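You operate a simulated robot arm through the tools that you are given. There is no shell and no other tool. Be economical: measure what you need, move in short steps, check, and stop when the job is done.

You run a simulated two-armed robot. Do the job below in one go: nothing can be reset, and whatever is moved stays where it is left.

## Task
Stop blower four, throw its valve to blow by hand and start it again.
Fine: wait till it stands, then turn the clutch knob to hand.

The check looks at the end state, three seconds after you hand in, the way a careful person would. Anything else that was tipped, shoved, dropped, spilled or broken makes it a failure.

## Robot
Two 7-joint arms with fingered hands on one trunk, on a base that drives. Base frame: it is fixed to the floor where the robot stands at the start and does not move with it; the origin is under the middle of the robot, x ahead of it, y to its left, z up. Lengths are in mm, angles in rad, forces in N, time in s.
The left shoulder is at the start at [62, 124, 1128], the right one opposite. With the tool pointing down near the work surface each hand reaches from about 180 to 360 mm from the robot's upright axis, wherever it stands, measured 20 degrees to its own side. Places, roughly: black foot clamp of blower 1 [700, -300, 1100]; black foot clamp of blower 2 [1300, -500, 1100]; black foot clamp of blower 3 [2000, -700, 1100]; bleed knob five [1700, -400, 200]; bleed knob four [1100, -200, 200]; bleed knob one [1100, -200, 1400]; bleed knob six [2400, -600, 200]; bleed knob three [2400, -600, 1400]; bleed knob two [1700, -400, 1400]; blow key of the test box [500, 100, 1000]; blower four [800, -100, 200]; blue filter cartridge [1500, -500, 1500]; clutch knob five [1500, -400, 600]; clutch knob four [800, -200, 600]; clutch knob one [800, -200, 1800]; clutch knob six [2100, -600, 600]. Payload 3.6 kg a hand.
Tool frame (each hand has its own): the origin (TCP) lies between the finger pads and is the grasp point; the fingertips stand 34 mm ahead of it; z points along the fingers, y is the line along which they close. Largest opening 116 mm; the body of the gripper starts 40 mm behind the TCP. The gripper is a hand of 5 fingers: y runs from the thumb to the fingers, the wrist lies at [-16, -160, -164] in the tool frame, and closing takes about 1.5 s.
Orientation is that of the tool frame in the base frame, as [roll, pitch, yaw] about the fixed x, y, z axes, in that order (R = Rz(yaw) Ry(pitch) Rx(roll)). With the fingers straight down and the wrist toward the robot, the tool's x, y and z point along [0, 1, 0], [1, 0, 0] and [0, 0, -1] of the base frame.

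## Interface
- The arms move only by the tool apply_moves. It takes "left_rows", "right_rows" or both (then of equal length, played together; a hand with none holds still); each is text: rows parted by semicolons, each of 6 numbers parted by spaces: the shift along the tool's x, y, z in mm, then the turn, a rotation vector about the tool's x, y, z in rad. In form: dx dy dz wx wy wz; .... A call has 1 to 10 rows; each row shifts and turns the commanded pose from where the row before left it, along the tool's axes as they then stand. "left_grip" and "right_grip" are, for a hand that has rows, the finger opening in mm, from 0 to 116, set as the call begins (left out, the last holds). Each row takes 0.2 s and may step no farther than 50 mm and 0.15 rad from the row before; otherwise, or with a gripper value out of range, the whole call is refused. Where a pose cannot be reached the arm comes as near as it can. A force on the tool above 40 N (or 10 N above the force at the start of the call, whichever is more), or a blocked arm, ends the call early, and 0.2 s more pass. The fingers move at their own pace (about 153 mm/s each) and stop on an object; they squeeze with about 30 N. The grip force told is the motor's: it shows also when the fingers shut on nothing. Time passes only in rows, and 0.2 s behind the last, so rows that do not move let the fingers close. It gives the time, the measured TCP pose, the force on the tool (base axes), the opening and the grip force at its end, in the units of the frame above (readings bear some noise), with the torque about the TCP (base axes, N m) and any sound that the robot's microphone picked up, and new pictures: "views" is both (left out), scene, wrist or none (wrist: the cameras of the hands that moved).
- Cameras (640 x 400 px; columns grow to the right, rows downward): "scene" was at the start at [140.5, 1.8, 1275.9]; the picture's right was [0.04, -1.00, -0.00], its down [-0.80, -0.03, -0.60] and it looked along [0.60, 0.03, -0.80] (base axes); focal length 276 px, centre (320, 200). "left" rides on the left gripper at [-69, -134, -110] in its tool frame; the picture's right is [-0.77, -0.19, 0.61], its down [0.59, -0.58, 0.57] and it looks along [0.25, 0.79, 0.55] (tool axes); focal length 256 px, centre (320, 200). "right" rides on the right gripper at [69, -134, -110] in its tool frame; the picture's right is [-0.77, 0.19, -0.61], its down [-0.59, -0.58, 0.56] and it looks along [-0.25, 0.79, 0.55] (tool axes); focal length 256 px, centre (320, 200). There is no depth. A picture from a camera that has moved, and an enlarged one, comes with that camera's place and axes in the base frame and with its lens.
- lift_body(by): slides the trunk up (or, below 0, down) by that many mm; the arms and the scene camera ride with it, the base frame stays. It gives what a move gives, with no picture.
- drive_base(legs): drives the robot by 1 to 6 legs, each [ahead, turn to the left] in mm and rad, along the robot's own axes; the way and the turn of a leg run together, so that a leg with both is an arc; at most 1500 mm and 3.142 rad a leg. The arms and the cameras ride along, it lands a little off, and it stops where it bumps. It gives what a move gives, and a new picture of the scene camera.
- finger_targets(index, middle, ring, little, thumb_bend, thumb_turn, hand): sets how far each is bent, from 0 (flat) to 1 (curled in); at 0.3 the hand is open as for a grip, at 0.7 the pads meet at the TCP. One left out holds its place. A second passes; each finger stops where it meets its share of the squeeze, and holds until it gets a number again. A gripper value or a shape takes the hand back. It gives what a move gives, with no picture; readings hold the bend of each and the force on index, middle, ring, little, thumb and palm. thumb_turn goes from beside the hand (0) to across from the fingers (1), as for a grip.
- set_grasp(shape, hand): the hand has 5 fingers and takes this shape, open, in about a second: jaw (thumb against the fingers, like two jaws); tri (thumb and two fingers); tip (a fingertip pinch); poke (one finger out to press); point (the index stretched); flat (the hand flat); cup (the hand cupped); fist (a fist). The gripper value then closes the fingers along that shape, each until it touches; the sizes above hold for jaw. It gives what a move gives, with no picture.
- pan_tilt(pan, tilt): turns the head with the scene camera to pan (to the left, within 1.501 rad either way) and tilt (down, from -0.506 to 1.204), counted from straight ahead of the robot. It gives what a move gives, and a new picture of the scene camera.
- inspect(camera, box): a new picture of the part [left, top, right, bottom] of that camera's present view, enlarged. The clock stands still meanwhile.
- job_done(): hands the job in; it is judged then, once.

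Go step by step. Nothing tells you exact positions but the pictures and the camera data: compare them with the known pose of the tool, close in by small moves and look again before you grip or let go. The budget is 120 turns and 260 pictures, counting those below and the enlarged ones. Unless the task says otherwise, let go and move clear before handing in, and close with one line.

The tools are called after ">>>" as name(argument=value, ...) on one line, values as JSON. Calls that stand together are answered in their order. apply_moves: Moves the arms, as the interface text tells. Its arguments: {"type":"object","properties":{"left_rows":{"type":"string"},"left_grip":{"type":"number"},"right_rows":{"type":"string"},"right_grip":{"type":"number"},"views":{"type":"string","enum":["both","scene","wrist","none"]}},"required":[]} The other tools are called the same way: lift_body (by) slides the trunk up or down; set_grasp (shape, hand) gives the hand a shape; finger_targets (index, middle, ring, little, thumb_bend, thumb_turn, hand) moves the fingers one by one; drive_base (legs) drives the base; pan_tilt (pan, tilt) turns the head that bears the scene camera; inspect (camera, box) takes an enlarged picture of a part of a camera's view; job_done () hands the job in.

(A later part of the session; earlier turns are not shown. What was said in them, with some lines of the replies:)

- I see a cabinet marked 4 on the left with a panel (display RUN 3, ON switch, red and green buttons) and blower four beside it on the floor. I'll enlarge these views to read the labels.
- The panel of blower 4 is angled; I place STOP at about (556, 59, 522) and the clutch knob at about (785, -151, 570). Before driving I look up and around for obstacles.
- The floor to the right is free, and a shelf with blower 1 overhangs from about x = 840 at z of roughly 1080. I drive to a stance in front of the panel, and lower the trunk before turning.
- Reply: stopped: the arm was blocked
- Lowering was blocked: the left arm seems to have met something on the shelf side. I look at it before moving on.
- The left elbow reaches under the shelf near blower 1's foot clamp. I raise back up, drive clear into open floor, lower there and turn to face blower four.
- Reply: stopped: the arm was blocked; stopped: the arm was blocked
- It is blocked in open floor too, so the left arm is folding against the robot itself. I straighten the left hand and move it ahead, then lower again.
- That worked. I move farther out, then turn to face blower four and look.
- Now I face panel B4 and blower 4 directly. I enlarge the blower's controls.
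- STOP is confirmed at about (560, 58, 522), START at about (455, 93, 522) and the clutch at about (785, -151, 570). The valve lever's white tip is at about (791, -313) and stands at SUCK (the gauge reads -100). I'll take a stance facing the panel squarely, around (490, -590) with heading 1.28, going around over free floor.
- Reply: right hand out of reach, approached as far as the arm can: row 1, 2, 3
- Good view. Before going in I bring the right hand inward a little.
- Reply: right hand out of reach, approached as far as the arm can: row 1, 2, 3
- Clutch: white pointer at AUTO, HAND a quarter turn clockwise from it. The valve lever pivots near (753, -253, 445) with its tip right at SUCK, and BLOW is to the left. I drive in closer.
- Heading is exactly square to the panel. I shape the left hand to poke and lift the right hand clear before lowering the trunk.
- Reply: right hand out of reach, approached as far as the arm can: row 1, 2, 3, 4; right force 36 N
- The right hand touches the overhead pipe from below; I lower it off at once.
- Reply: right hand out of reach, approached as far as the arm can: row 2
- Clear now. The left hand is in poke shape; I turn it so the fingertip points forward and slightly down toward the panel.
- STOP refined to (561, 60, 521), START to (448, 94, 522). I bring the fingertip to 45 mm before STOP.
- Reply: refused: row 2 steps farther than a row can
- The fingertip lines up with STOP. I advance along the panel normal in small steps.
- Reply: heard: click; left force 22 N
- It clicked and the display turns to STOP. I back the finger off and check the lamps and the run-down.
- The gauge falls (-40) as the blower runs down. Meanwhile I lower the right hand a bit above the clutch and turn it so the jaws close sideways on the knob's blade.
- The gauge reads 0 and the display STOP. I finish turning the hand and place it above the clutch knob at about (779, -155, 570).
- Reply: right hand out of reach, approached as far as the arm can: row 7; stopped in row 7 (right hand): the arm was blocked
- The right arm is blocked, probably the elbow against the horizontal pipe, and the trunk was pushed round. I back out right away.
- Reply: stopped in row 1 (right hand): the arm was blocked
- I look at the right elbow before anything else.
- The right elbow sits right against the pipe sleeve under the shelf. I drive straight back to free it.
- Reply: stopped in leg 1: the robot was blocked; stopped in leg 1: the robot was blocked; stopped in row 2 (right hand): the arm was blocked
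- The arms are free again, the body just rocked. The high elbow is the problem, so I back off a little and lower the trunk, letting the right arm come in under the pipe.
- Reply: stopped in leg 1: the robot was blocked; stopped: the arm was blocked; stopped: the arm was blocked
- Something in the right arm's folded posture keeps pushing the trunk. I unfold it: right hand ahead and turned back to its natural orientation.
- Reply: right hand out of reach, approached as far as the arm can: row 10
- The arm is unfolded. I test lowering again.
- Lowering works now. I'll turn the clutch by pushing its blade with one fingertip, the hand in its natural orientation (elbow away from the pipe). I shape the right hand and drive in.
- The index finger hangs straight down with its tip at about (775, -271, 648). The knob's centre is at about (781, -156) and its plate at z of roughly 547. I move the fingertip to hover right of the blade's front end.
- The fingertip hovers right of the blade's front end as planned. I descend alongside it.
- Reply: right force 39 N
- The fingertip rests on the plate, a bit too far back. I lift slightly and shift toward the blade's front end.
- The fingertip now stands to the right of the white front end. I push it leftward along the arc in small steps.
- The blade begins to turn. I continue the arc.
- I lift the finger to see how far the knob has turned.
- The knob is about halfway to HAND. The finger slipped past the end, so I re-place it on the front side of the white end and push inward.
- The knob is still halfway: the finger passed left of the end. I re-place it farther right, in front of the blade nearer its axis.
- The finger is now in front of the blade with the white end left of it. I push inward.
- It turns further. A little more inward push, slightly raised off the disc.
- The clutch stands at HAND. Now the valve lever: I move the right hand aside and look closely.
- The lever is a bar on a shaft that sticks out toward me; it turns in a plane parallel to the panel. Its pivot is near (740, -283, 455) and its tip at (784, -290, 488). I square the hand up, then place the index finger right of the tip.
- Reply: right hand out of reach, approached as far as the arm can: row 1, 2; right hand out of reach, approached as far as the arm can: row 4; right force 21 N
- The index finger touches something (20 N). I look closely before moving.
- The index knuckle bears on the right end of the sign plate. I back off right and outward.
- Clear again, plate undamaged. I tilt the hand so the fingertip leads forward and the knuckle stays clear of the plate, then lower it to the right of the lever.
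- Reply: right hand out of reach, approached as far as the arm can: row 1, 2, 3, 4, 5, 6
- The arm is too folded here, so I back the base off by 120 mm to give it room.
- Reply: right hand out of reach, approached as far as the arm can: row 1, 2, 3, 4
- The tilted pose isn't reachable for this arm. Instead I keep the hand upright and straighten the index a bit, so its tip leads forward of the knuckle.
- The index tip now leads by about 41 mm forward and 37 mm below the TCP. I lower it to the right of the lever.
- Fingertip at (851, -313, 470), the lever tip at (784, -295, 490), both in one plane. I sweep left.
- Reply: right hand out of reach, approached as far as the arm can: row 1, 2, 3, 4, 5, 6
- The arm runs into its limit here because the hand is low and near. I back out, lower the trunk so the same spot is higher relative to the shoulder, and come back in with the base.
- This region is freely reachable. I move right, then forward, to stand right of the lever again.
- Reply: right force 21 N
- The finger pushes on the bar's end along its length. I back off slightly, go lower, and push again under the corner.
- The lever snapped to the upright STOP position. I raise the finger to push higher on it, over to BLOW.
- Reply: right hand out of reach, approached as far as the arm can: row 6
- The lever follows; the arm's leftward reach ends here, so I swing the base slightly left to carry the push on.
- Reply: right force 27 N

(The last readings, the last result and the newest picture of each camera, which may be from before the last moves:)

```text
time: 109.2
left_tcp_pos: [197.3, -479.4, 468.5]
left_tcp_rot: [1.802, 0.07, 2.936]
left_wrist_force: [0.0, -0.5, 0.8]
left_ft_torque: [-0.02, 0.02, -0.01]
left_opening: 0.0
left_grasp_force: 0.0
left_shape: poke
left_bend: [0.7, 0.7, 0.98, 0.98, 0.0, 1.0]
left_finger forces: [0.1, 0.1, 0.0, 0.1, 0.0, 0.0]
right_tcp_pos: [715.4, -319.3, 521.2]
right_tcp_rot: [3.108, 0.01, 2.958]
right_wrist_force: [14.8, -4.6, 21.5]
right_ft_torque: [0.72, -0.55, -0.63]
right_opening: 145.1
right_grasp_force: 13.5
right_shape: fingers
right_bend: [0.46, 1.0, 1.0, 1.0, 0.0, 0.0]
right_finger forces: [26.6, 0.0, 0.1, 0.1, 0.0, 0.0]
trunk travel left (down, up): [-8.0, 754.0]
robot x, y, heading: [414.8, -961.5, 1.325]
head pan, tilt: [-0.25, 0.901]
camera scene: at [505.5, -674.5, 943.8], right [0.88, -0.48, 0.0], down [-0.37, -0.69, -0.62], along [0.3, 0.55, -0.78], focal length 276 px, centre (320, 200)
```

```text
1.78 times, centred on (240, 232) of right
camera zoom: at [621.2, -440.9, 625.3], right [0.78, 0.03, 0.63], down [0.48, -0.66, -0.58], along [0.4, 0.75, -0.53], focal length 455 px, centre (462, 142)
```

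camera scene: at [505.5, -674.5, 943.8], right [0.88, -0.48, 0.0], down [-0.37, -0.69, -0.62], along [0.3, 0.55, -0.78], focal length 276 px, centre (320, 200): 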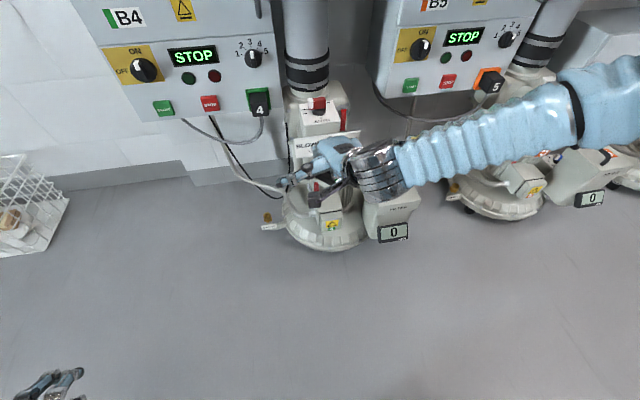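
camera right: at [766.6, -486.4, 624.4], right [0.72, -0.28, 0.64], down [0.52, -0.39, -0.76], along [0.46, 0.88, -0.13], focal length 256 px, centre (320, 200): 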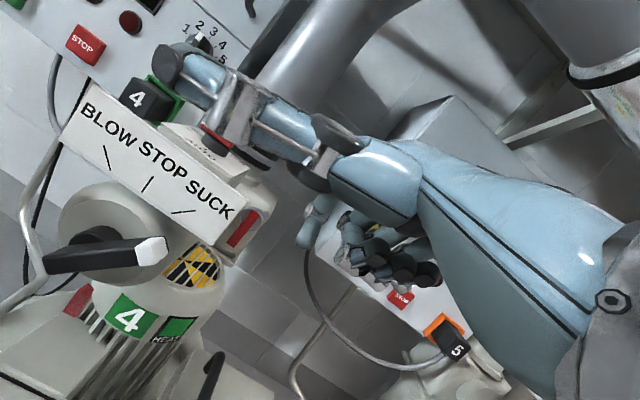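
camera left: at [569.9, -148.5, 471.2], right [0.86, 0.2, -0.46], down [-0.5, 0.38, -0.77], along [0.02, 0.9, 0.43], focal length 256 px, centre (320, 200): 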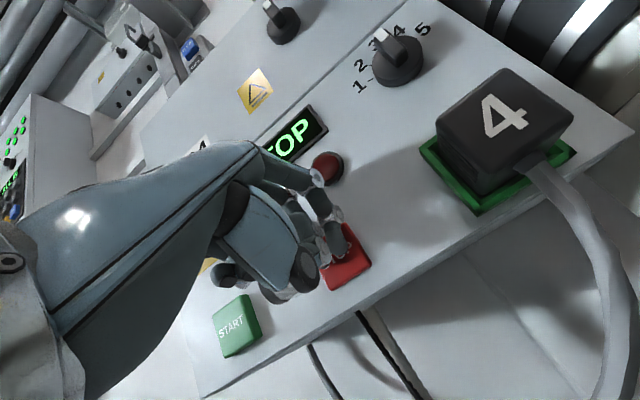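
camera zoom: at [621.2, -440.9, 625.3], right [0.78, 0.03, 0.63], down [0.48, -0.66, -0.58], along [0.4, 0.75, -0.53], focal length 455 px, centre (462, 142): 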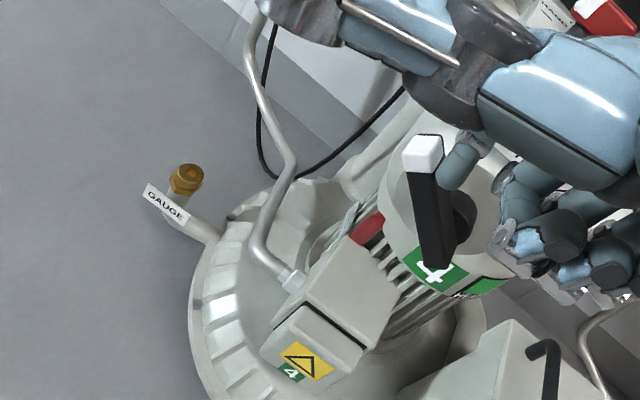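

The push force now points as it would with the lever lying over to the left. I back straight out and look.

>>> drive_base(legs=[[-150, 0]])

>>> inspect(camera="scene", box=[270, 60, 430, 180])

```text
time: 110.5
left_tcp_pos: [164.9, -620.5, 483.4]
left_tcp_rot: [1.752, 0.072, 2.928]
left_wrist_force: [-0.2, -0.1, 0.0]
left_ft_torque: [-0.03, -0.02, 0.01]
left_opening: 0.3
left_grasp_force: 0.1
left_shape: poke
left_bend: [0.7, 0.7, 0.98, 0.98, 0.0, 1.0]
left_finger forces: [0.0, 0.0, 0.1, 0.1, 0.1, 0.1]
right_tcp_pos: [690.8, -455.5, 549.4]
right_tcp_rot: [3.049, 0.019, 2.931]
right_wrist_force: [0.7, -1.1, 1.4]
right_ft_torque: [0.05, 0.04, 0.02]
right_opening: 143.9
right_grasp_force: 0.0
right_shape: fingers
right_bend: [0.48, 1.0, 1.0, 1.0, 0.0, 0.0]
right_finger forces: [0.1, 0.0, 0.0, 0.1, 0.1, 0.1]
trunk travel left (down, up): [-8.0, 754.0]
robot x, y, heading: [386.3, -1081.9, 1.323]
head pan, tilt: [-0.25, 0.901]
stopped in leg 1: the robot was blocked; the commanded pose is now the measured one
camera scene: at [484.2, -760.0, 936.4], right [0.88, -0.48, 0.01], down [-0.38, -0.71, -0.59], along [0.29, 0.52, -0.8], focal length 276 px, centre (320, 200)
```

scene: 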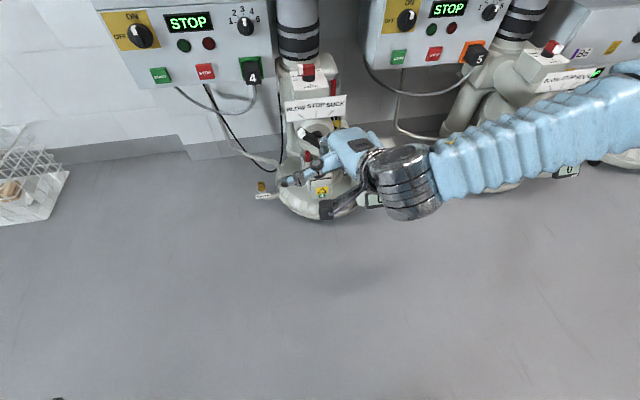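

```text
3.33 times, centred on (350, 120) of scene
camera zoom: at [484.2, -760.0, 936.4], right [0.88, -0.48, 0.01], down [-0.38, -0.71, -0.59], along [0.29, 0.52, -0.8], focal length 920 px, centre (220, 467)
```

zoom: 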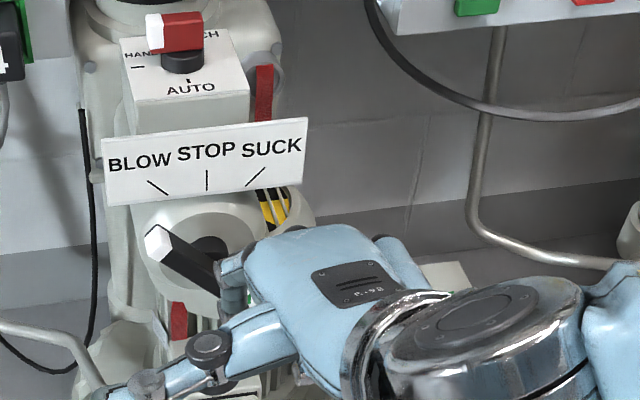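

The lever stands at BLOW. Now START: I first park the right hand high and to the side, clear of everything.

>>> apply_moves(right_rows="0 -20 -35 0 0 0;0 -20 -35 0 0 0;-20 -20 -35 0 0 0;-40 0 -20 0 0 0;-40 -20 0 0 0 0;-40 -20 0 0 0 0;-10 -40 0 0 0 0", views="scene")

>>> inspect(camera="scene", box=[240, 40, 440, 190])

```text
time: 111.1
left_tcp_pos: [155.2, -661.2, 505.5]
left_tcp_rot: [1.667, 0.073, 2.923]
left_wrist_force: [0.7, 0.8, -0.4]
left_ft_torque: [0.07, -0.03, -0.01]
left_opening: 0.0
left_grasp_force: 0.0
left_shape: poke
left_bend: [0.7, 0.7, 0.98, 0.98, 0.0, 1.0]
left_finger forces: [0.0, 0.0, 0.0, 0.0, 0.1, 0.1]
right_tcp_pos: [679.6, -542.7, 658.1]
right_tcp_rot: [2.947, 0.018, 2.906]
right_wrist_force: [-1.3, -0.3, -1.4]
right_ft_torque: [0.06, -0.12, -0.01]
right_opening: 143.8
right_grasp_force: 0.0
right_shape: fingers
right_bend: [0.48, 1.0, 1.0, 1.0, 0.0, 0.0]
right_finger forces: [0.0, 0.0, 0.1, 0.0, 0.0, 0.0]
trunk travel left (down, up): [-8.0, 754.0]
robot x, y, heading: [383.2, -1082.7, 1.32]
head pan, tilt: [-0.25, 0.901]
stopped in row 3 (right hand): the arm was blocked; the commanded pose is now the measured one
camera scene: at [478.5, -786.9, 941.6], right [0.88, -0.48, 0.0], down [-0.38, -0.69, -0.62], along [0.29, 0.54, -0.79], focal length 276 px, centre (320, 200)
```

scene: 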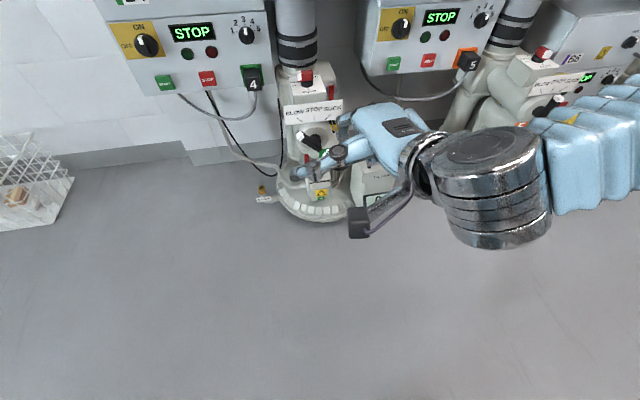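

```text
2.67 times, centred on (340, 115) of scene
camera zoom: at [478.5, -786.9, 941.6], right [0.88, -0.48, 0.0], down [-0.38, -0.69, -0.62], along [0.29, 0.54, -0.79], focal length 736 px, centre (267, 427)
```

zoom: 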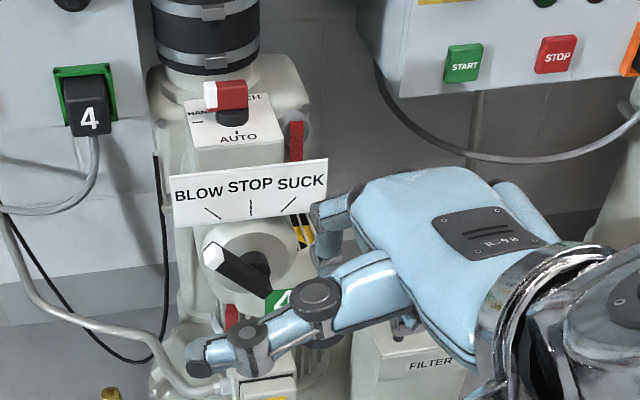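

>>> apply_moves(right_rows="0 0 0 0 0 0;0 0 0 0 0 0;-20 0 -15 0 0 0;-20 0 -15 0 0 0;-20 0 -15 0 0 0;-20 0 -15 0 0 0;-20 0 0 0 0 0;-20 0 0 0 0 0;-20 0 0 0 0 0", views="none")

>>> lift_body(by=60)

```text
time: 113.1
left_tcp_pos: [156.6, -649.1, 498.8]
left_tcp_rot: [1.691, 0.073, 2.925]
left_wrist_force: [0.2, -0.1, 0.6]
left_ft_torque: [0.02, 0.02, 0.03]
left_opening: 0.0
left_grasp_force: 0.1
left_shape: poke
left_bend: [0.7, 0.7, 0.98, 0.98, 0.0, 1.0]
left_finger forces: [0.1, 0.0, 0.0, 0.1, 0.0, 0.1]
right_tcp_pos: [809.1, -572.0, 705.9]
right_tcp_rot: [2.987, 0.02, 2.93]
right_wrist_force: [0.1, -0.7, 0.1]
right_ft_torque: [0.01, -0.03, -0.02]
right_opening: 143.7
right_grasp_force: 0.0
right_shape: fingers
right_bend: [0.48, 1.0, 1.0, 1.0, 0.0, 0.0]
right_finger forces: [0.0, 0.0, 0.0, 0.0, 0.1, 0.0]
trunk travel left (down, up): [-8.0, 754.0]
robot x, y, heading: [385.2, -1083.6, 1.323]
head pan, tilt: [-0.25, 0.901]
```

```text
time: 114.1
left_tcp_pos: [156.4, -649.4, 558.2]
left_tcp_rot: [1.691, 0.073, 2.925]
left_wrist_force: [0.3, -0.2, -0.3]
left_ft_torque: [0.01, -0.02, -0.01]
left_opening: 0.2
left_grasp_force: 0.0
left_shape: poke
left_bend: [0.7, 0.7, 0.98, 0.98, 0.0, 1.0]
left_finger forces: [0.0, 0.1, 0.1, 0.0, 0.1, 0.0]
right_tcp_pos: [810.1, -572.1, 764.7]
right_tcp_rot: [2.986, 0.018, 2.93]
right_wrist_force: [-0.4, 0.0, -1.1]
right_ft_torque: [-0.01, 0.0, -0.01]
right_opening: 143.9
right_grasp_force: 0.1
right_shape: fingers
right_bend: [0.48, 1.0, 1.0, 1.0, 0.0, 0.0]
right_finger forces: [0.1, 0.1, 0.0, 0.0, 0.0, 0.0]
trunk travel left (down, up): [-68.0, 694.0]
robot x, y, heading: [382.6, -1081.4, 1.322]
head pan, tilt: [-0.25, 0.901]
```

>>> apply_moves(right_rows="0 -25 0 0 0 0;0 -25 0 0 0 0;0 -25 0 0 0 0;0 -25 0 0 0 0;0 -25 0 0 0 0", views="scene")

```text
time: 115.3
left_tcp_pos: [157.9, -648.8, 557.8]
left_tcp_rot: [1.691, 0.073, 2.925]
left_wrist_force: [-0.1, -0.2, 0.0]
left_ft_torque: [0.02, 0.03, -0.01]
left_opening: 0.0
left_grasp_force: 0.1
left_shape: poke
left_bend: [0.7, 0.7, 0.98, 0.98, 0.0, 1.0]
left_finger forces: [0.1, 0.0, 0.1, 0.1, 0.1, 0.0]
right_tcp_pos: [797.5, -622.7, 757.5]
right_tcp_rot: [2.987, 0.021, 2.931]
right_wrist_force: [-0.1, -0.1, 0.2]
right_ft_torque: [0.0, 0.02, -0.03]
right_opening: 144.1
right_grasp_force: 0.0
right_shape: fingers
right_bend: [0.48, 1.0, 1.0, 1.0, 0.0, 0.0]
right_finger forces: [0.0, 0.0, 0.0, 0.0, 0.0, 0.1]
right hand out of reach, approached as far as the arm can: row 3, 4, 5
trunk travel left (down, up): [-68.0, 694.0]
robot x, y, heading: [382.4, -1083.0, 1.324]
head pan, tilt: [-0.25, 0.901]
camera scene: at [467.3, -827.5, 1008.8], right [0.88, -0.48, 0.0], down [-0.37, -0.69, -0.62], along [0.3, 0.55, -0.78], focal length 276 px, centre (320, 200)
```

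scene: 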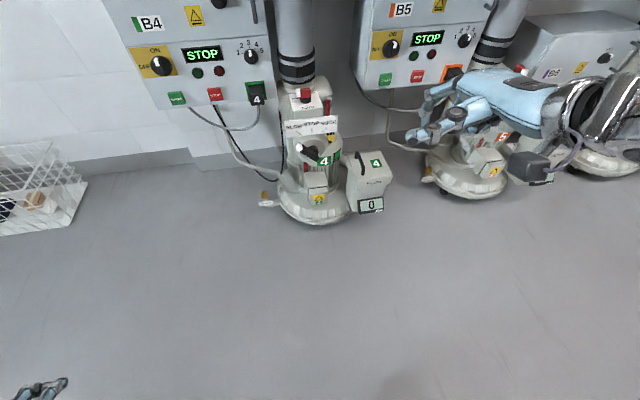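

I drive to a stance for START, the right hand passing well above blower four.

>>> drive_base(legs=[[0, 0.235], [440, 0], [0, -0.275]])

>>> pan_tilt(pan=0.15, tilt=0.7)

```text
time: 119.7
left_tcp_pos: [169.3, -214.3, 557.6]
left_tcp_rot: [1.689, 0.072, 2.9]
left_wrist_force: [0.1, -0.1, 0.3]
left_ft_torque: [0.01, 0.0, -0.02]
left_opening: 0.0
left_grasp_force: 0.0
left_shape: poke
left_bend: [0.7, 0.7, 0.98, 0.98, 0.0, 1.0]
left_finger forces: [0.0, 0.0, 0.0, 0.1, 0.0, 0.0]
right_tcp_pos: [812.2, -203.3, 758.5]
right_tcp_rot: [2.988, 0.018, 2.907]
right_wrist_force: [-0.9, -0.1, 0.0]
right_ft_torque: [-0.01, 0.02, -0.01]
right_opening: 144.1
right_grasp_force: 0.1
right_shape: fingers
right_bend: [0.48, 1.0, 1.0, 1.0, 0.0, 0.0]
right_finger forces: [0.0, 0.0, 0.0, 0.0, 0.1, 0.0]
trunk travel left (down, up): [-68.0, 694.0]
robot x, y, heading: [388.2, -651.4, 1.297]
head pan, tilt: [-0.25, 0.901]
camera scene: at [476.5, -400.1, 1008.8], right [0.87, -0.5, 0.0], down [-0.39, -0.68, -0.62], along [0.31, 0.54, -0.78], focal length 276 px, centre (320, 200)
```

scene: 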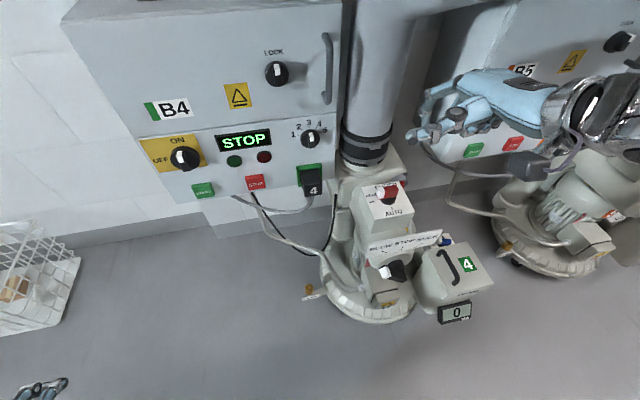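

```text
time: 120.5
left_tcp_pos: [170.3, -213.5, 558.1]
left_tcp_rot: [1.691, 0.073, 2.902]
left_wrist_force: [0.1, 0.3, -0.5]
left_ft_torque: [0.01, -0.01, 0.01]
left_opening: 0.3
left_grasp_force: 0.1
left_shape: poke
left_bend: [0.7, 0.7, 0.98, 0.98, 0.0, 1.0]
left_finger forces: [0.0, 0.0, 0.0, 0.1, 0.1, 0.1]
right_tcp_pos: [811.6, -202.5, 758.4]
right_tcp_rot: [2.985, 0.018, 2.908]
right_wrist_force: [-1.1, 1.0, -0.5]
right_ft_torque: [0.03, -0.04, 0.0]
right_opening: 144.2
right_grasp_force: 0.2
right_shape: fingers
right_bend: [0.48, 1.0, 1.0, 1.0, 0.0, 0.0]
right_finger forces: [0.1, 0.0, 0.1, 0.0, 0.0, 0.1]
trunk travel left (down, up): [-68.0, 694.0]
robot x, y, heading: [389.1, -650.1, 1.297]
head pan, tilt: [0.15, 0.7]
camera scene: at [449.0, -381.2, 1024.9], right [0.99, -0.12, 0.0], down [-0.08, -0.64, -0.76], along [0.09, 0.76, -0.64], focal length 276 px, centre (320, 200)
```

scene: 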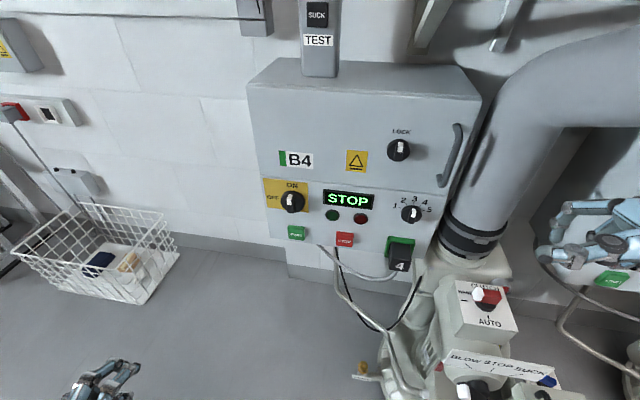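

START confirmed at (448, 95, 522). I bring the left fingertip to about 45 mm in front of it.

>>> apply_moves(left_rows="-24.3 -1.4 36 0 0 0;-24.3 -1.4 36 0 0 0;-24.3 -1.4 36 0 0 0;-24.3 -1.4 36 0 0 0;-24.3 -1.4 36 0 0 0;-24.3 -1.4 36 0 0 0;-24.3 -1.4 36 0 0 0;-24.3 -1.4 36 0 0 0", views="both")

```text
time: 122.3
left_tcp_pos: [429.9, 17.2, 526.4]
left_tcp_rot: [1.692, 0.072, 2.903]
left_wrist_force: [-0.3, -0.5, -0.4]
left_ft_torque: [0.0, 0.02, 0.01]
left_opening: 0.1
left_grasp_force: 0.1
left_shape: poke
left_bend: [0.7, 0.7, 0.98, 0.98, 0.0, 1.0]
left_finger forces: [0.0, 0.0, 0.1, 0.0, 0.0, 0.0]
right_tcp_pos: [812.5, -202.0, 756.7]
right_tcp_rot: [2.986, 0.018, 2.907]
right_wrist_force: [0.4, 0.1, -0.2]
right_ft_torque: [-0.01, -0.01, 0.0]
right_opening: 143.9
right_grasp_force: 0.0
right_shape: fingers
right_bend: [0.48, 1.0, 1.0, 1.0, 0.0, 0.0]
right_finger forces: [0.1, 0.0, 0.0, 0.0, 0.1, 0.1]
trunk travel left (down, up): [-68.0, 694.0]
robot x, y, heading: [386.5, -651.6, 1.305]
head pan, tilt: [0.15, 0.7]
camera scene: at [450.0, -380.5, 1024.7], right [0.99, -0.12, 0.0], down [-0.08, -0.64, -0.76], along [0.09, 0.76, -0.65], focal length 276 px, centre (320, 200)
camera left: at [474.4, -122.8, 412.3], right [0.9, 0.38, -0.2], down [-0.41, 0.61, -0.68], along [-0.14, 0.7, 0.7], focal length 256 px, centre (320, 200)
```

scene: 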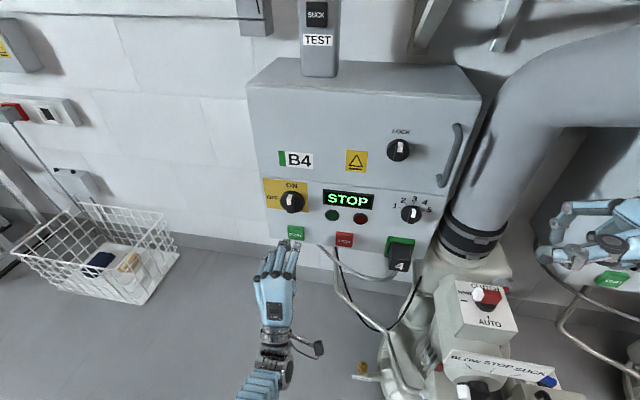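
left: 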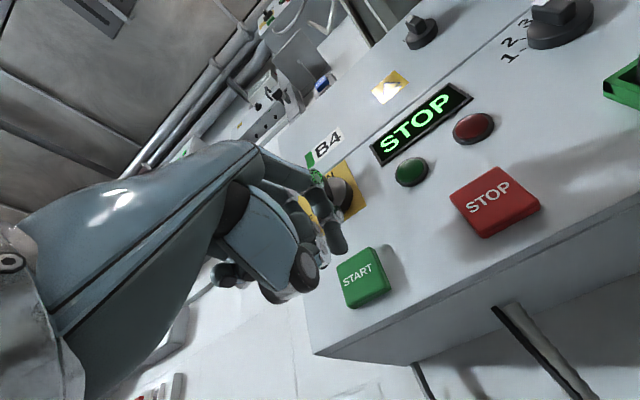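

The fingertip lines up with START. I press along the panel normal.

>>> apply_moves(left_rows="1 -1.8 9.9 0 0 0;0 1.2 9.9 0 0 0;-0.5 1.2 9.9 0 0 0;-0.5 1 8 0 0 0;-0.3 0.6 5 0 0 0", views="both")

```text
time: 123.5
left_tcp_pos: [439.0, 58.5, 523.1]
left_tcp_rot: [1.691, 0.073, 2.901]
left_wrist_force: [-0.8, -1.4, -0.4]
left_ft_torque: [0.02, 0.03, 0.0]
left_opening: 0.0
left_grasp_force: 0.0
left_shape: poke
left_bend: [0.7, 0.7, 0.98, 0.98, 0.0, 1.0]
left_finger forces: [1.5, 0.1, 0.0, 0.1, 0.0, 0.1]
right_tcp_pos: [811.8, -202.3, 758.5]
right_tcp_rot: [2.986, 0.018, 2.905]
right_wrist_force: [-0.1, 0.0, -0.9]
right_ft_torque: [0.01, -0.01, 0.03]
right_opening: 143.9
right_grasp_force: 0.0
right_shape: fingers
right_bend: [0.48, 1.0, 1.0, 1.0, 0.0, 0.0]
right_finger forces: [0.0, 0.0, 0.1, 0.0, 0.0, 0.0]
trunk travel left (down, up): [-68.0, 694.0]
robot x, y, heading: [385.1, -648.2, 1.303]
head pan, tilt: [0.15, 0.7]
camera scene: at [449.4, -381.2, 1024.9], right [0.99, -0.12, 0.0], down [-0.08, -0.64, -0.76], along [0.09, 0.76, -0.64], focal length 276 px, centre (320, 200)
camera left: at [485.7, -83.5, 409.1], right [0.9, 0.38, -0.2], down [-0.41, 0.61, -0.68], along [-0.14, 0.7, 0.7], focal length 256 px, centre (320, 200)
```

scene: 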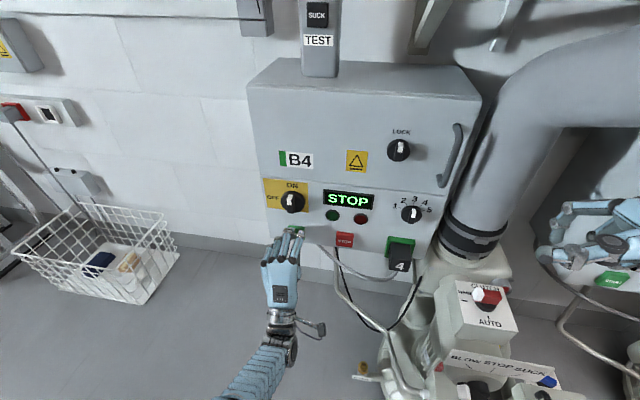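
left: 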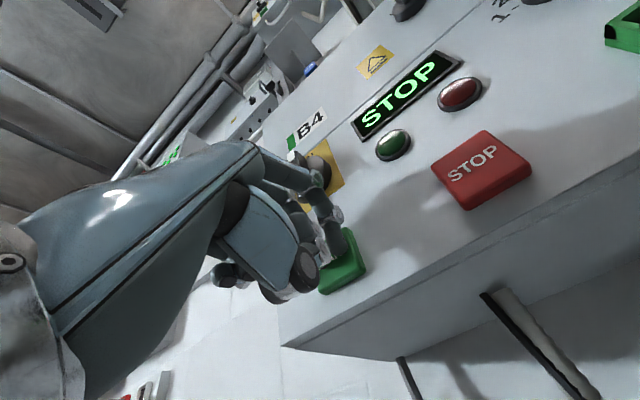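

Contact just made. A few more millimetres.

>>> apply_moves(left_rows="-0.2 0.4 4 0 0 0;-0.2 0.4 4 0 0 0;-0.1 0.3 3 0 0 0", views="wrist")

```text
time: 124.3
left_tcp_pos: [443.3, 63.5, 524.0]
left_tcp_rot: [1.688, 0.074, 2.901]
left_wrist_force: [-7.2, -29.7, 2.8]
left_ft_torque: [-0.06, -0.02, -0.11]
left_opening: 0.2
left_grasp_force: 0.0
left_shape: poke
left_bend: [0.7, 0.7, 0.98, 0.98, 0.0, 1.0]
left_finger forces: [25.4, 5.1, 0.1, 0.0, 0.0, 0.0]
right_tcp_pos: [811.4, -205.6, 759.0]
right_tcp_rot: [2.985, 0.02, 2.906]
right_wrist_force: [-0.9, -0.6, 0.5]
right_ft_torque: [0.0, -0.03, -0.01]
right_opening: 144.0
right_grasp_force: 0.2
right_shape: fingers
right_bend: [0.48, 1.0, 1.0, 1.0, 0.0, 0.0]
right_finger forces: [0.0, 0.0, 0.0, 0.0, 0.1, 0.0]
trunk travel left (down, up): [-68.0, 694.0]
robot x, y, heading: [387.9, -654.6, 1.305]
head pan, tilt: [0.15, 0.7]
heard: click
camera left: at [488.2, -76.4, 409.6], right [0.9, 0.38, -0.2], down [-0.41, 0.61, -0.68], along [-0.14, 0.7, 0.71], focal length 256 px, centre (320, 200)
```

left: 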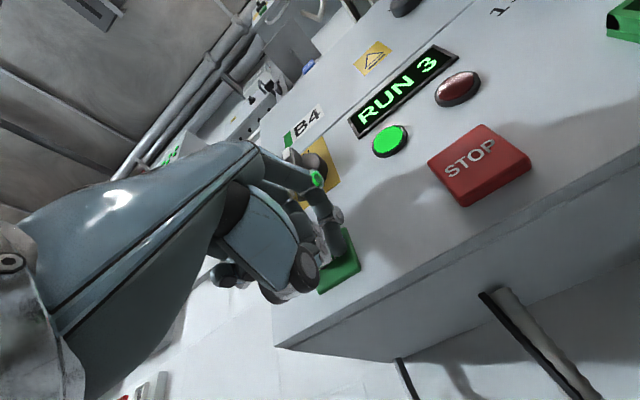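

It clicked and shows RUN 3. I retract the left hand and check the gauge and the controls.

>>> apply_moves(left_rows="0 -1.5 -15 0 0 0;0 -3 -30 0 0 0;0 -4 -35 0 0 0;10 0 -35 0 0 0;10 0 -30 0 0 0;0 0 0 0 0 0", views="none")

>>> pan_tilt(pan=-0.3, tilt=0.8)

>>> inspect(camera="scene", box=[270, 150, 480, 330])

```text
time: 125.8
left_tcp_pos: [388.9, -69.5, 534.3]
left_tcp_rot: [1.69, 0.073, 2.904]
left_wrist_force: [0.0, 0.6, 0.4]
left_ft_torque: [0.01, 0.01, -0.02]
left_opening: 0.0
left_grasp_force: 0.1
left_shape: poke
left_bend: [0.7, 0.7, 0.98, 0.98, 0.0, 1.0]
left_finger forces: [0.0, 0.0, 0.0, 0.1, 0.0, 0.0]
right_tcp_pos: [813.4, -202.6, 758.0]
right_tcp_rot: [2.986, 0.019, 2.907]
right_wrist_force: [0.3, 0.2, -0.1]
right_ft_torque: [0.0, 0.03, -0.02]
right_opening: 144.0
right_grasp_force: 0.0
right_shape: fingers
right_bend: [0.48, 1.0, 1.0, 1.0, 0.0, 0.0]
right_finger forces: [0.1, 0.1, 0.0, 0.1, 0.1, 0.0]
trunk travel left (down, up): [-68.0, 694.0]
robot x, y, heading: [387.9, -652.2, 1.301]
head pan, tilt: [0.15, 0.7]
```

```text
time: 126.7
left_tcp_pos: [389.6, -69.5, 533.4]
left_tcp_rot: [1.692, 0.073, 2.902]
left_wrist_force: [0.4, -0.7, -0.7]
left_ft_torque: [-0.03, -0.03, -0.01]
left_opening: 0.1
left_grasp_force: 0.1
left_shape: poke
left_bend: [0.7, 0.7, 0.98, 0.98, 0.0, 1.0]
left_finger forces: [0.0, 0.1, 0.1, 0.1, 0.0, 0.0]
right_tcp_pos: [812.6, -202.1, 758.6]
right_tcp_rot: [2.987, 0.019, 2.908]
right_wrist_force: [0.1, -0.3, -0.2]
right_ft_torque: [0.01, -0.01, 0.01]
right_opening: 144.1
right_grasp_force: 0.0
right_shape: fingers
right_bend: [0.48, 1.0, 1.0, 1.0, 0.0, 0.0]
right_finger forces: [0.1, 0.1, 0.0, 0.0, 0.0, 0.1]
trunk travel left (down, up): [-68.0, 694.0]
robot x, y, heading: [382.2, -649.5, 1.298]
head pan, tilt: [-0.3, 0.799]
camera scene: at [482.7, -397.4, 1016.7], right [0.84, -0.54, 0.0], down [-0.39, -0.6, -0.7], along [0.38, 0.59, -0.72], focal length 276 px, centre (320, 200)
```

scene: 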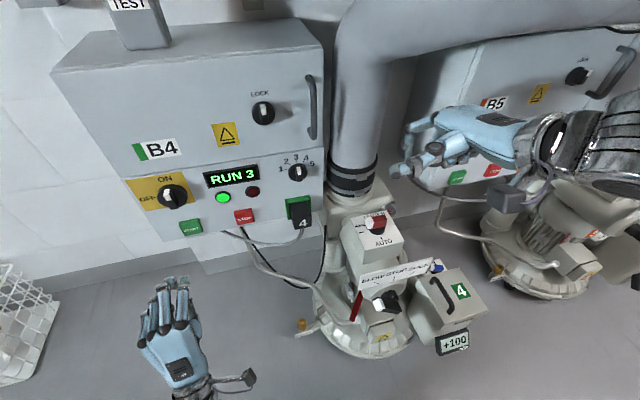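

```text
2.22 times, centred on (375, 240) of scene
camera zoom: at [482.7, -397.4, 1016.7], right [0.84, -0.54, 0.0], down [-0.39, -0.6, -0.7], along [0.38, 0.59, -0.72], focal length 613 px, centre (198, 111)
```

zoom: 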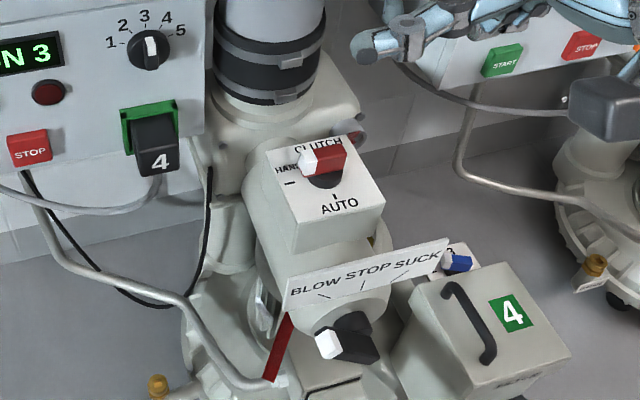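

Blower four runs again: RUN 3, gauge +100, clutch at HAND, valve at BLOW. I back clear and take a last look.

>>> drive_base(legs=[[-250, 0]])

>>> inspect(camera="scene", box=[150, 40, 470, 240])

```text
time: 128.0
left_tcp_pos: [333.3, -212.1, 548.4]
left_tcp_rot: [1.641, 0.03, 2.896]
left_wrist_force: [-0.5, -0.9, 2.2]
left_ft_torque: [-0.16, 0.06, 0.01]
left_opening: 0.3
left_grasp_force: 0.1
left_shape: poke
left_bend: [0.7, 0.7, 0.98, 0.98, 0.0, 1.0]
left_finger forces: [0.0, 0.0, 0.0, 0.1, 0.0, 0.1]
right_tcp_pos: [769.8, -298.8, 885.3]
right_tcp_rot: [2.614, -0.12, 2.953]
right_wrist_force: [-4.5, 5.7, 10.5]
right_ft_torque: [-0.35, 0.06, -0.07]
right_opening: 143.8
right_grasp_force: 0.0
right_shape: fingers
right_bend: [0.48, 1.0, 1.0, 1.0, 0.0, 0.0]
right_finger forces: [0.1, 0.0, 0.0, 0.0, 0.0, 0.0]
trunk travel left (down, up): [-68.0, 694.0]
robot x, y, heading: [348.1, -792.0, 1.302]
head pan, tilt: [-0.3, 0.799]
stopped in leg 1: the robot was blocked; the commanded pose is now the measured one
camera scene: at [456.9, -490.1, 1007.5], right [0.84, -0.54, 0.01], down [-0.4, -0.64, -0.66], along [0.36, 0.55, -0.75], focal length 276 px, centre (320, 200)
```

scene: 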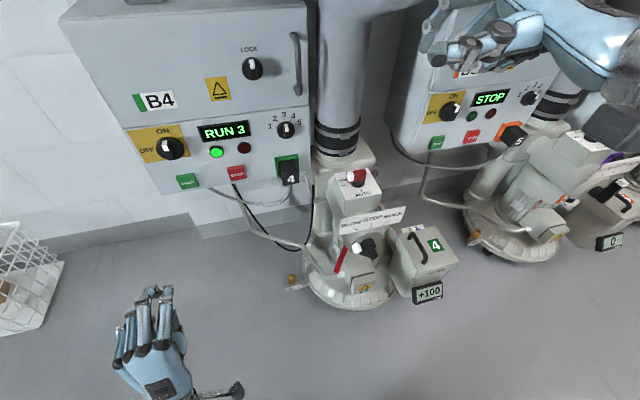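

```text
2.00 times, centred on (310, 140) of scene
camera zoom: at [456.9, -490.1, 1007.5], right [0.84, -0.54, 0.01], down [-0.4, -0.64, -0.66], along [0.36, 0.55, -0.75], focal length 552 px, centre (340, 320)
```

zoom: 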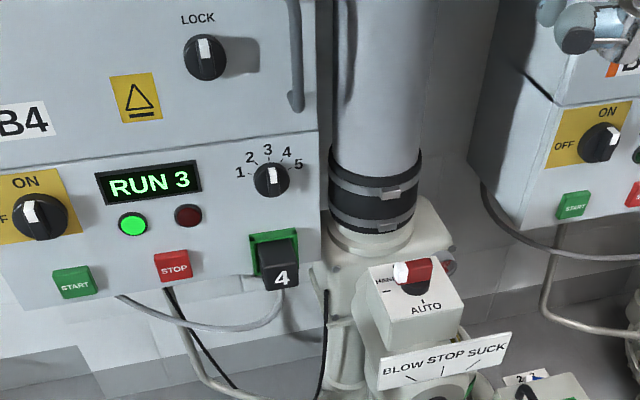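

The drive was stopped and the right arm got pushed; I check what it touches.

>>> pan_tilt(pan=-0.9, tilt=0.3)

>>> pan_tilt(pan=-1.3, tilt=0.8)

```text
time: 129.0
left_tcp_pos: [328.4, -234.7, 555.6]
left_tcp_rot: [1.63, 0.027, 2.893]
left_wrist_force: [-1.6, -2.7, -4.4]
left_ft_torque: [0.25, 0.06, -0.1]
left_opening: 0.1
left_grasp_force: 0.2
left_shape: poke
left_bend: [0.7, 0.7, 0.98, 0.98, 0.0, 1.0]
left_finger forces: [0.1, 0.0, 0.1, 0.0, 0.0, 0.0]
right_tcp_pos: [752.4, -329.8, 902.1]
right_tcp_rot: [2.577, -0.114, 2.987]
right_wrist_force: [-2.4, 2.7, 3.0]
right_ft_torque: [-0.07, 0.03, 0.16]
right_opening: 143.7
right_grasp_force: 0.0
right_shape: fingers
right_bend: [0.48, 1.0, 1.0, 1.0, 0.0, 0.0]
right_finger forces: [0.1, 0.0, 0.1, 0.0, 0.0, 0.0]
trunk travel left (down, up): [-68.0, 694.0]
robot x, y, heading: [345.7, -795.0, 1.303]
head pan, tilt: [-0.901, 0.3]
camera scene: at [487.9, -570.2, 1060.5], right [0.39, -0.92, 0.0], down [-0.28, -0.12, -0.95], along [0.88, 0.37, -0.3], focal length 276 px, centre (320, 200)
```

scene: 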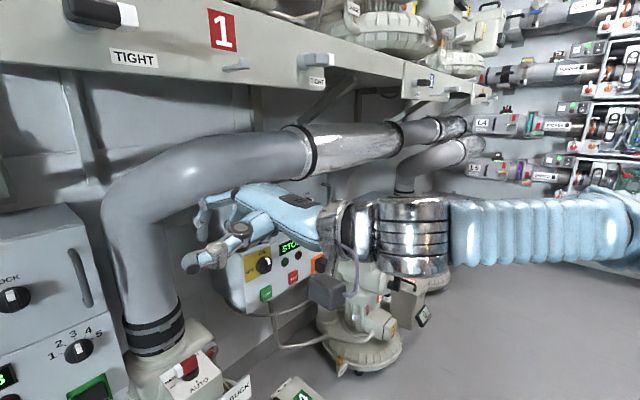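

```text
time: 130.0
left_tcp_pos: [329.5, -233.1, 559.6]
left_tcp_rot: [1.622, 0.04, 2.894]
left_wrist_force: [-0.3, -0.6, -0.4]
left_ft_torque: [0.02, -0.01, 0.01]
left_opening: 0.0
left_grasp_force: 0.0
left_shape: poke
left_bend: [0.7, 0.7, 0.98, 0.98, 0.0, 1.0]
left_finger forces: [0.0, 0.0, 0.0, 0.0, 0.0, 0.0]
right_tcp_pos: [754.2, -332.1, 894.2]
right_tcp_rot: [2.601, -0.093, 2.958]
right_wrist_force: [0.0, -0.2, 0.1]
right_ft_torque: [-0.03, -0.01, -0.05]
right_opening: 144.0
right_grasp_force: 0.0
right_shape: fingers
right_bend: [0.48, 1.0, 1.0, 1.0, 0.0, 0.0]
right_finger forces: [0.0, 0.1, 0.2, 0.0, 0.0, 0.2]
trunk travel left (down, up): [-68.0, 694.0]
robot x, y, heading: [349.1, -794.4, 1.306]
head pan, tilt: [-1.3, 0.799]
camera scene: at [478.5, -606.9, 1017.0], right [0.0, -1.0, 0.0], down [-0.72, 0.0, -0.7], along [0.7, 0.0, -0.72], focal length 276 px, centre (320, 200)
```

scene: 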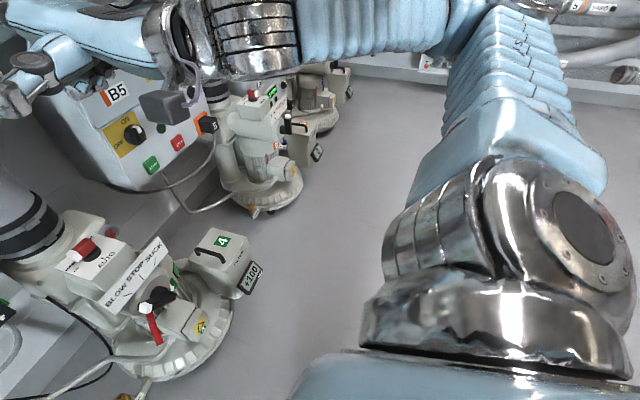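

Nothing is touched or displaced; the arm hangs free over the floor. I back off a little more and check everything once.

>>> drive_base(legs=[[-120, 0]])

>>> pan_tilt(pan=-0.2, tilt=0.5)

>>> inspect(camera="scene", box=[200, 150, 480, 350])

```text
time: 131.6
left_tcp_pos: [291.3, -359.7, 564.0]
left_tcp_rot: [1.611, 0.026, 2.889]
left_wrist_force: [0.4, 0.1, -2.5]
left_ft_torque: [0.19, -0.04, 0.0]
left_opening: 0.1
left_grasp_force: 0.0
left_shape: poke
left_bend: [0.7, 0.7, 0.98, 0.98, 0.0, 1.0]
left_finger forces: [0.0, 0.1, 0.1, 0.0, 0.0, 0.0]
right_tcp_pos: [715.4, -458.4, 902.5]
right_tcp_rot: [2.6, -0.085, 2.987]
right_wrist_force: [7.8, 0.4, 4.1]
right_ft_torque: [-0.18, 0.44, 0.34]
right_opening: 144.0
right_grasp_force: 0.1
right_shape: fingers
right_bend: [0.48, 1.0, 1.0, 1.0, 0.0, 0.0]
right_finger forces: [0.0, 0.0, 0.1, 0.0, 0.1, 0.0]
trunk travel left (down, up): [-68.0, 694.0]
robot x, y, heading: [316.4, -908.6, 1.295]
head pan, tilt: [-1.3, 0.799]
stopped in leg 1: the robot was blocked; the commanded pose is now the measured one
camera scene: at [447.0, -723.6, 1016.6], right [-0.01, -1.0, 0.0], down [-0.72, 0.0, -0.7], along [0.7, 0.0, -0.72], focal length 276 px, centre (320, 200)
```

scene: 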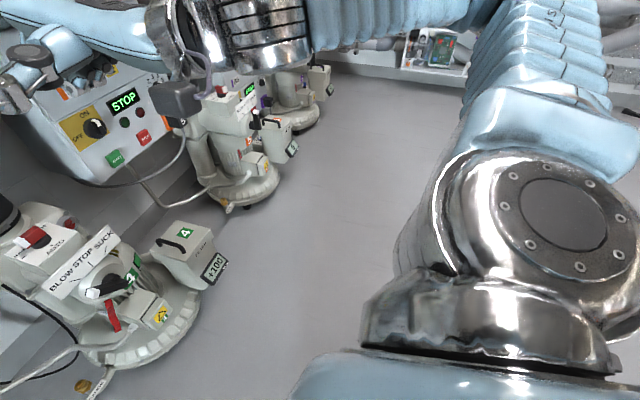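

```text
time: 132.9
left_tcp_pos: [291.2, -359.4, 563.4]
left_tcp_rot: [1.612, 0.028, 2.892]
left_wrist_force: [-0.1, 0.0, 0.4]
left_ft_torque: [0.01, 0.05, 0.0]
left_opening: 0.0
left_grasp_force: 0.1
left_shape: poke
left_bend: [0.7, 0.7, 0.98, 0.98, 0.0, 1.0]
left_finger forces: [0.0, 0.1, 0.0, 0.1, 0.0, 0.1]
right_tcp_pos: [711.5, -454.1, 903.9]
right_tcp_rot: [2.594, -0.088, 2.994]
right_wrist_force: [0.5, -0.6, 0.4]
right_ft_torque: [-0.04, -0.03, 0.03]
right_opening: 143.7
right_grasp_force: 0.0
right_shape: fingers
right_bend: [0.48, 1.0, 1.0, 1.0, 0.0, 0.0]
right_finger forces: [0.0, 0.0, 0.0, 0.0, 0.0, 0.1]
trunk travel left (down, up): [-68.0, 694.0]
robot x, y, heading: [314.2, -910.6, 1.3]
head pan, tilt: [-0.201, 0.499]
camera scene: at [407.0, -642.9, 1043.0], right [0.89, -0.46, 0.0], down [-0.22, -0.43, -0.88], along [0.4, 0.78, -0.48], focal length 276 px, centre (320, 200)
```

scene: 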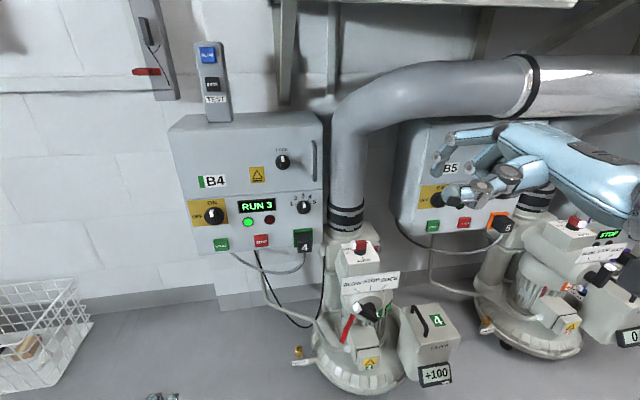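

```text
2.00 times, centred on (340, 250) of scene
camera zoom: at [407.0, -642.9, 1043.0], right [0.89, -0.46, 0.0], down [-0.22, -0.43, -0.88], along [0.4, 0.78, -0.48], focal length 552 px, centre (280, 100)
```

zoom: 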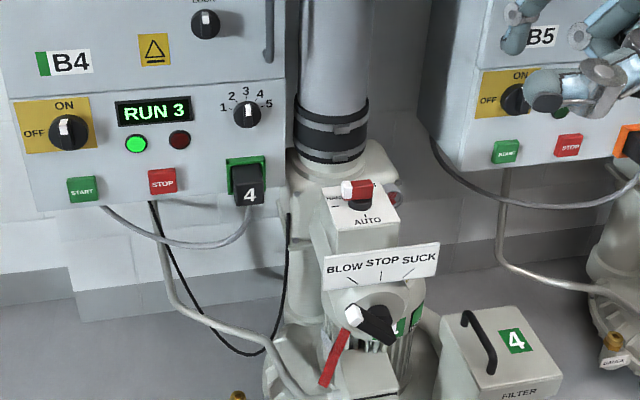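

Everything stands as asked and both hands are clear, so I hand in.

>>> job_done()

```text
The job is handed in.
```

Blower four was stopped and left to run down. I then turned its clutch to HAND, threw its valve to BLOW and started it again; it showed RUN 3 and +100 mbar when I handed in. On the way the right arm bumped the overhead pipe and pressed briefly on the blower's sign plate. The left arm was also briefly blocked near blower 1's shelf. I saw no damage or anything moved.
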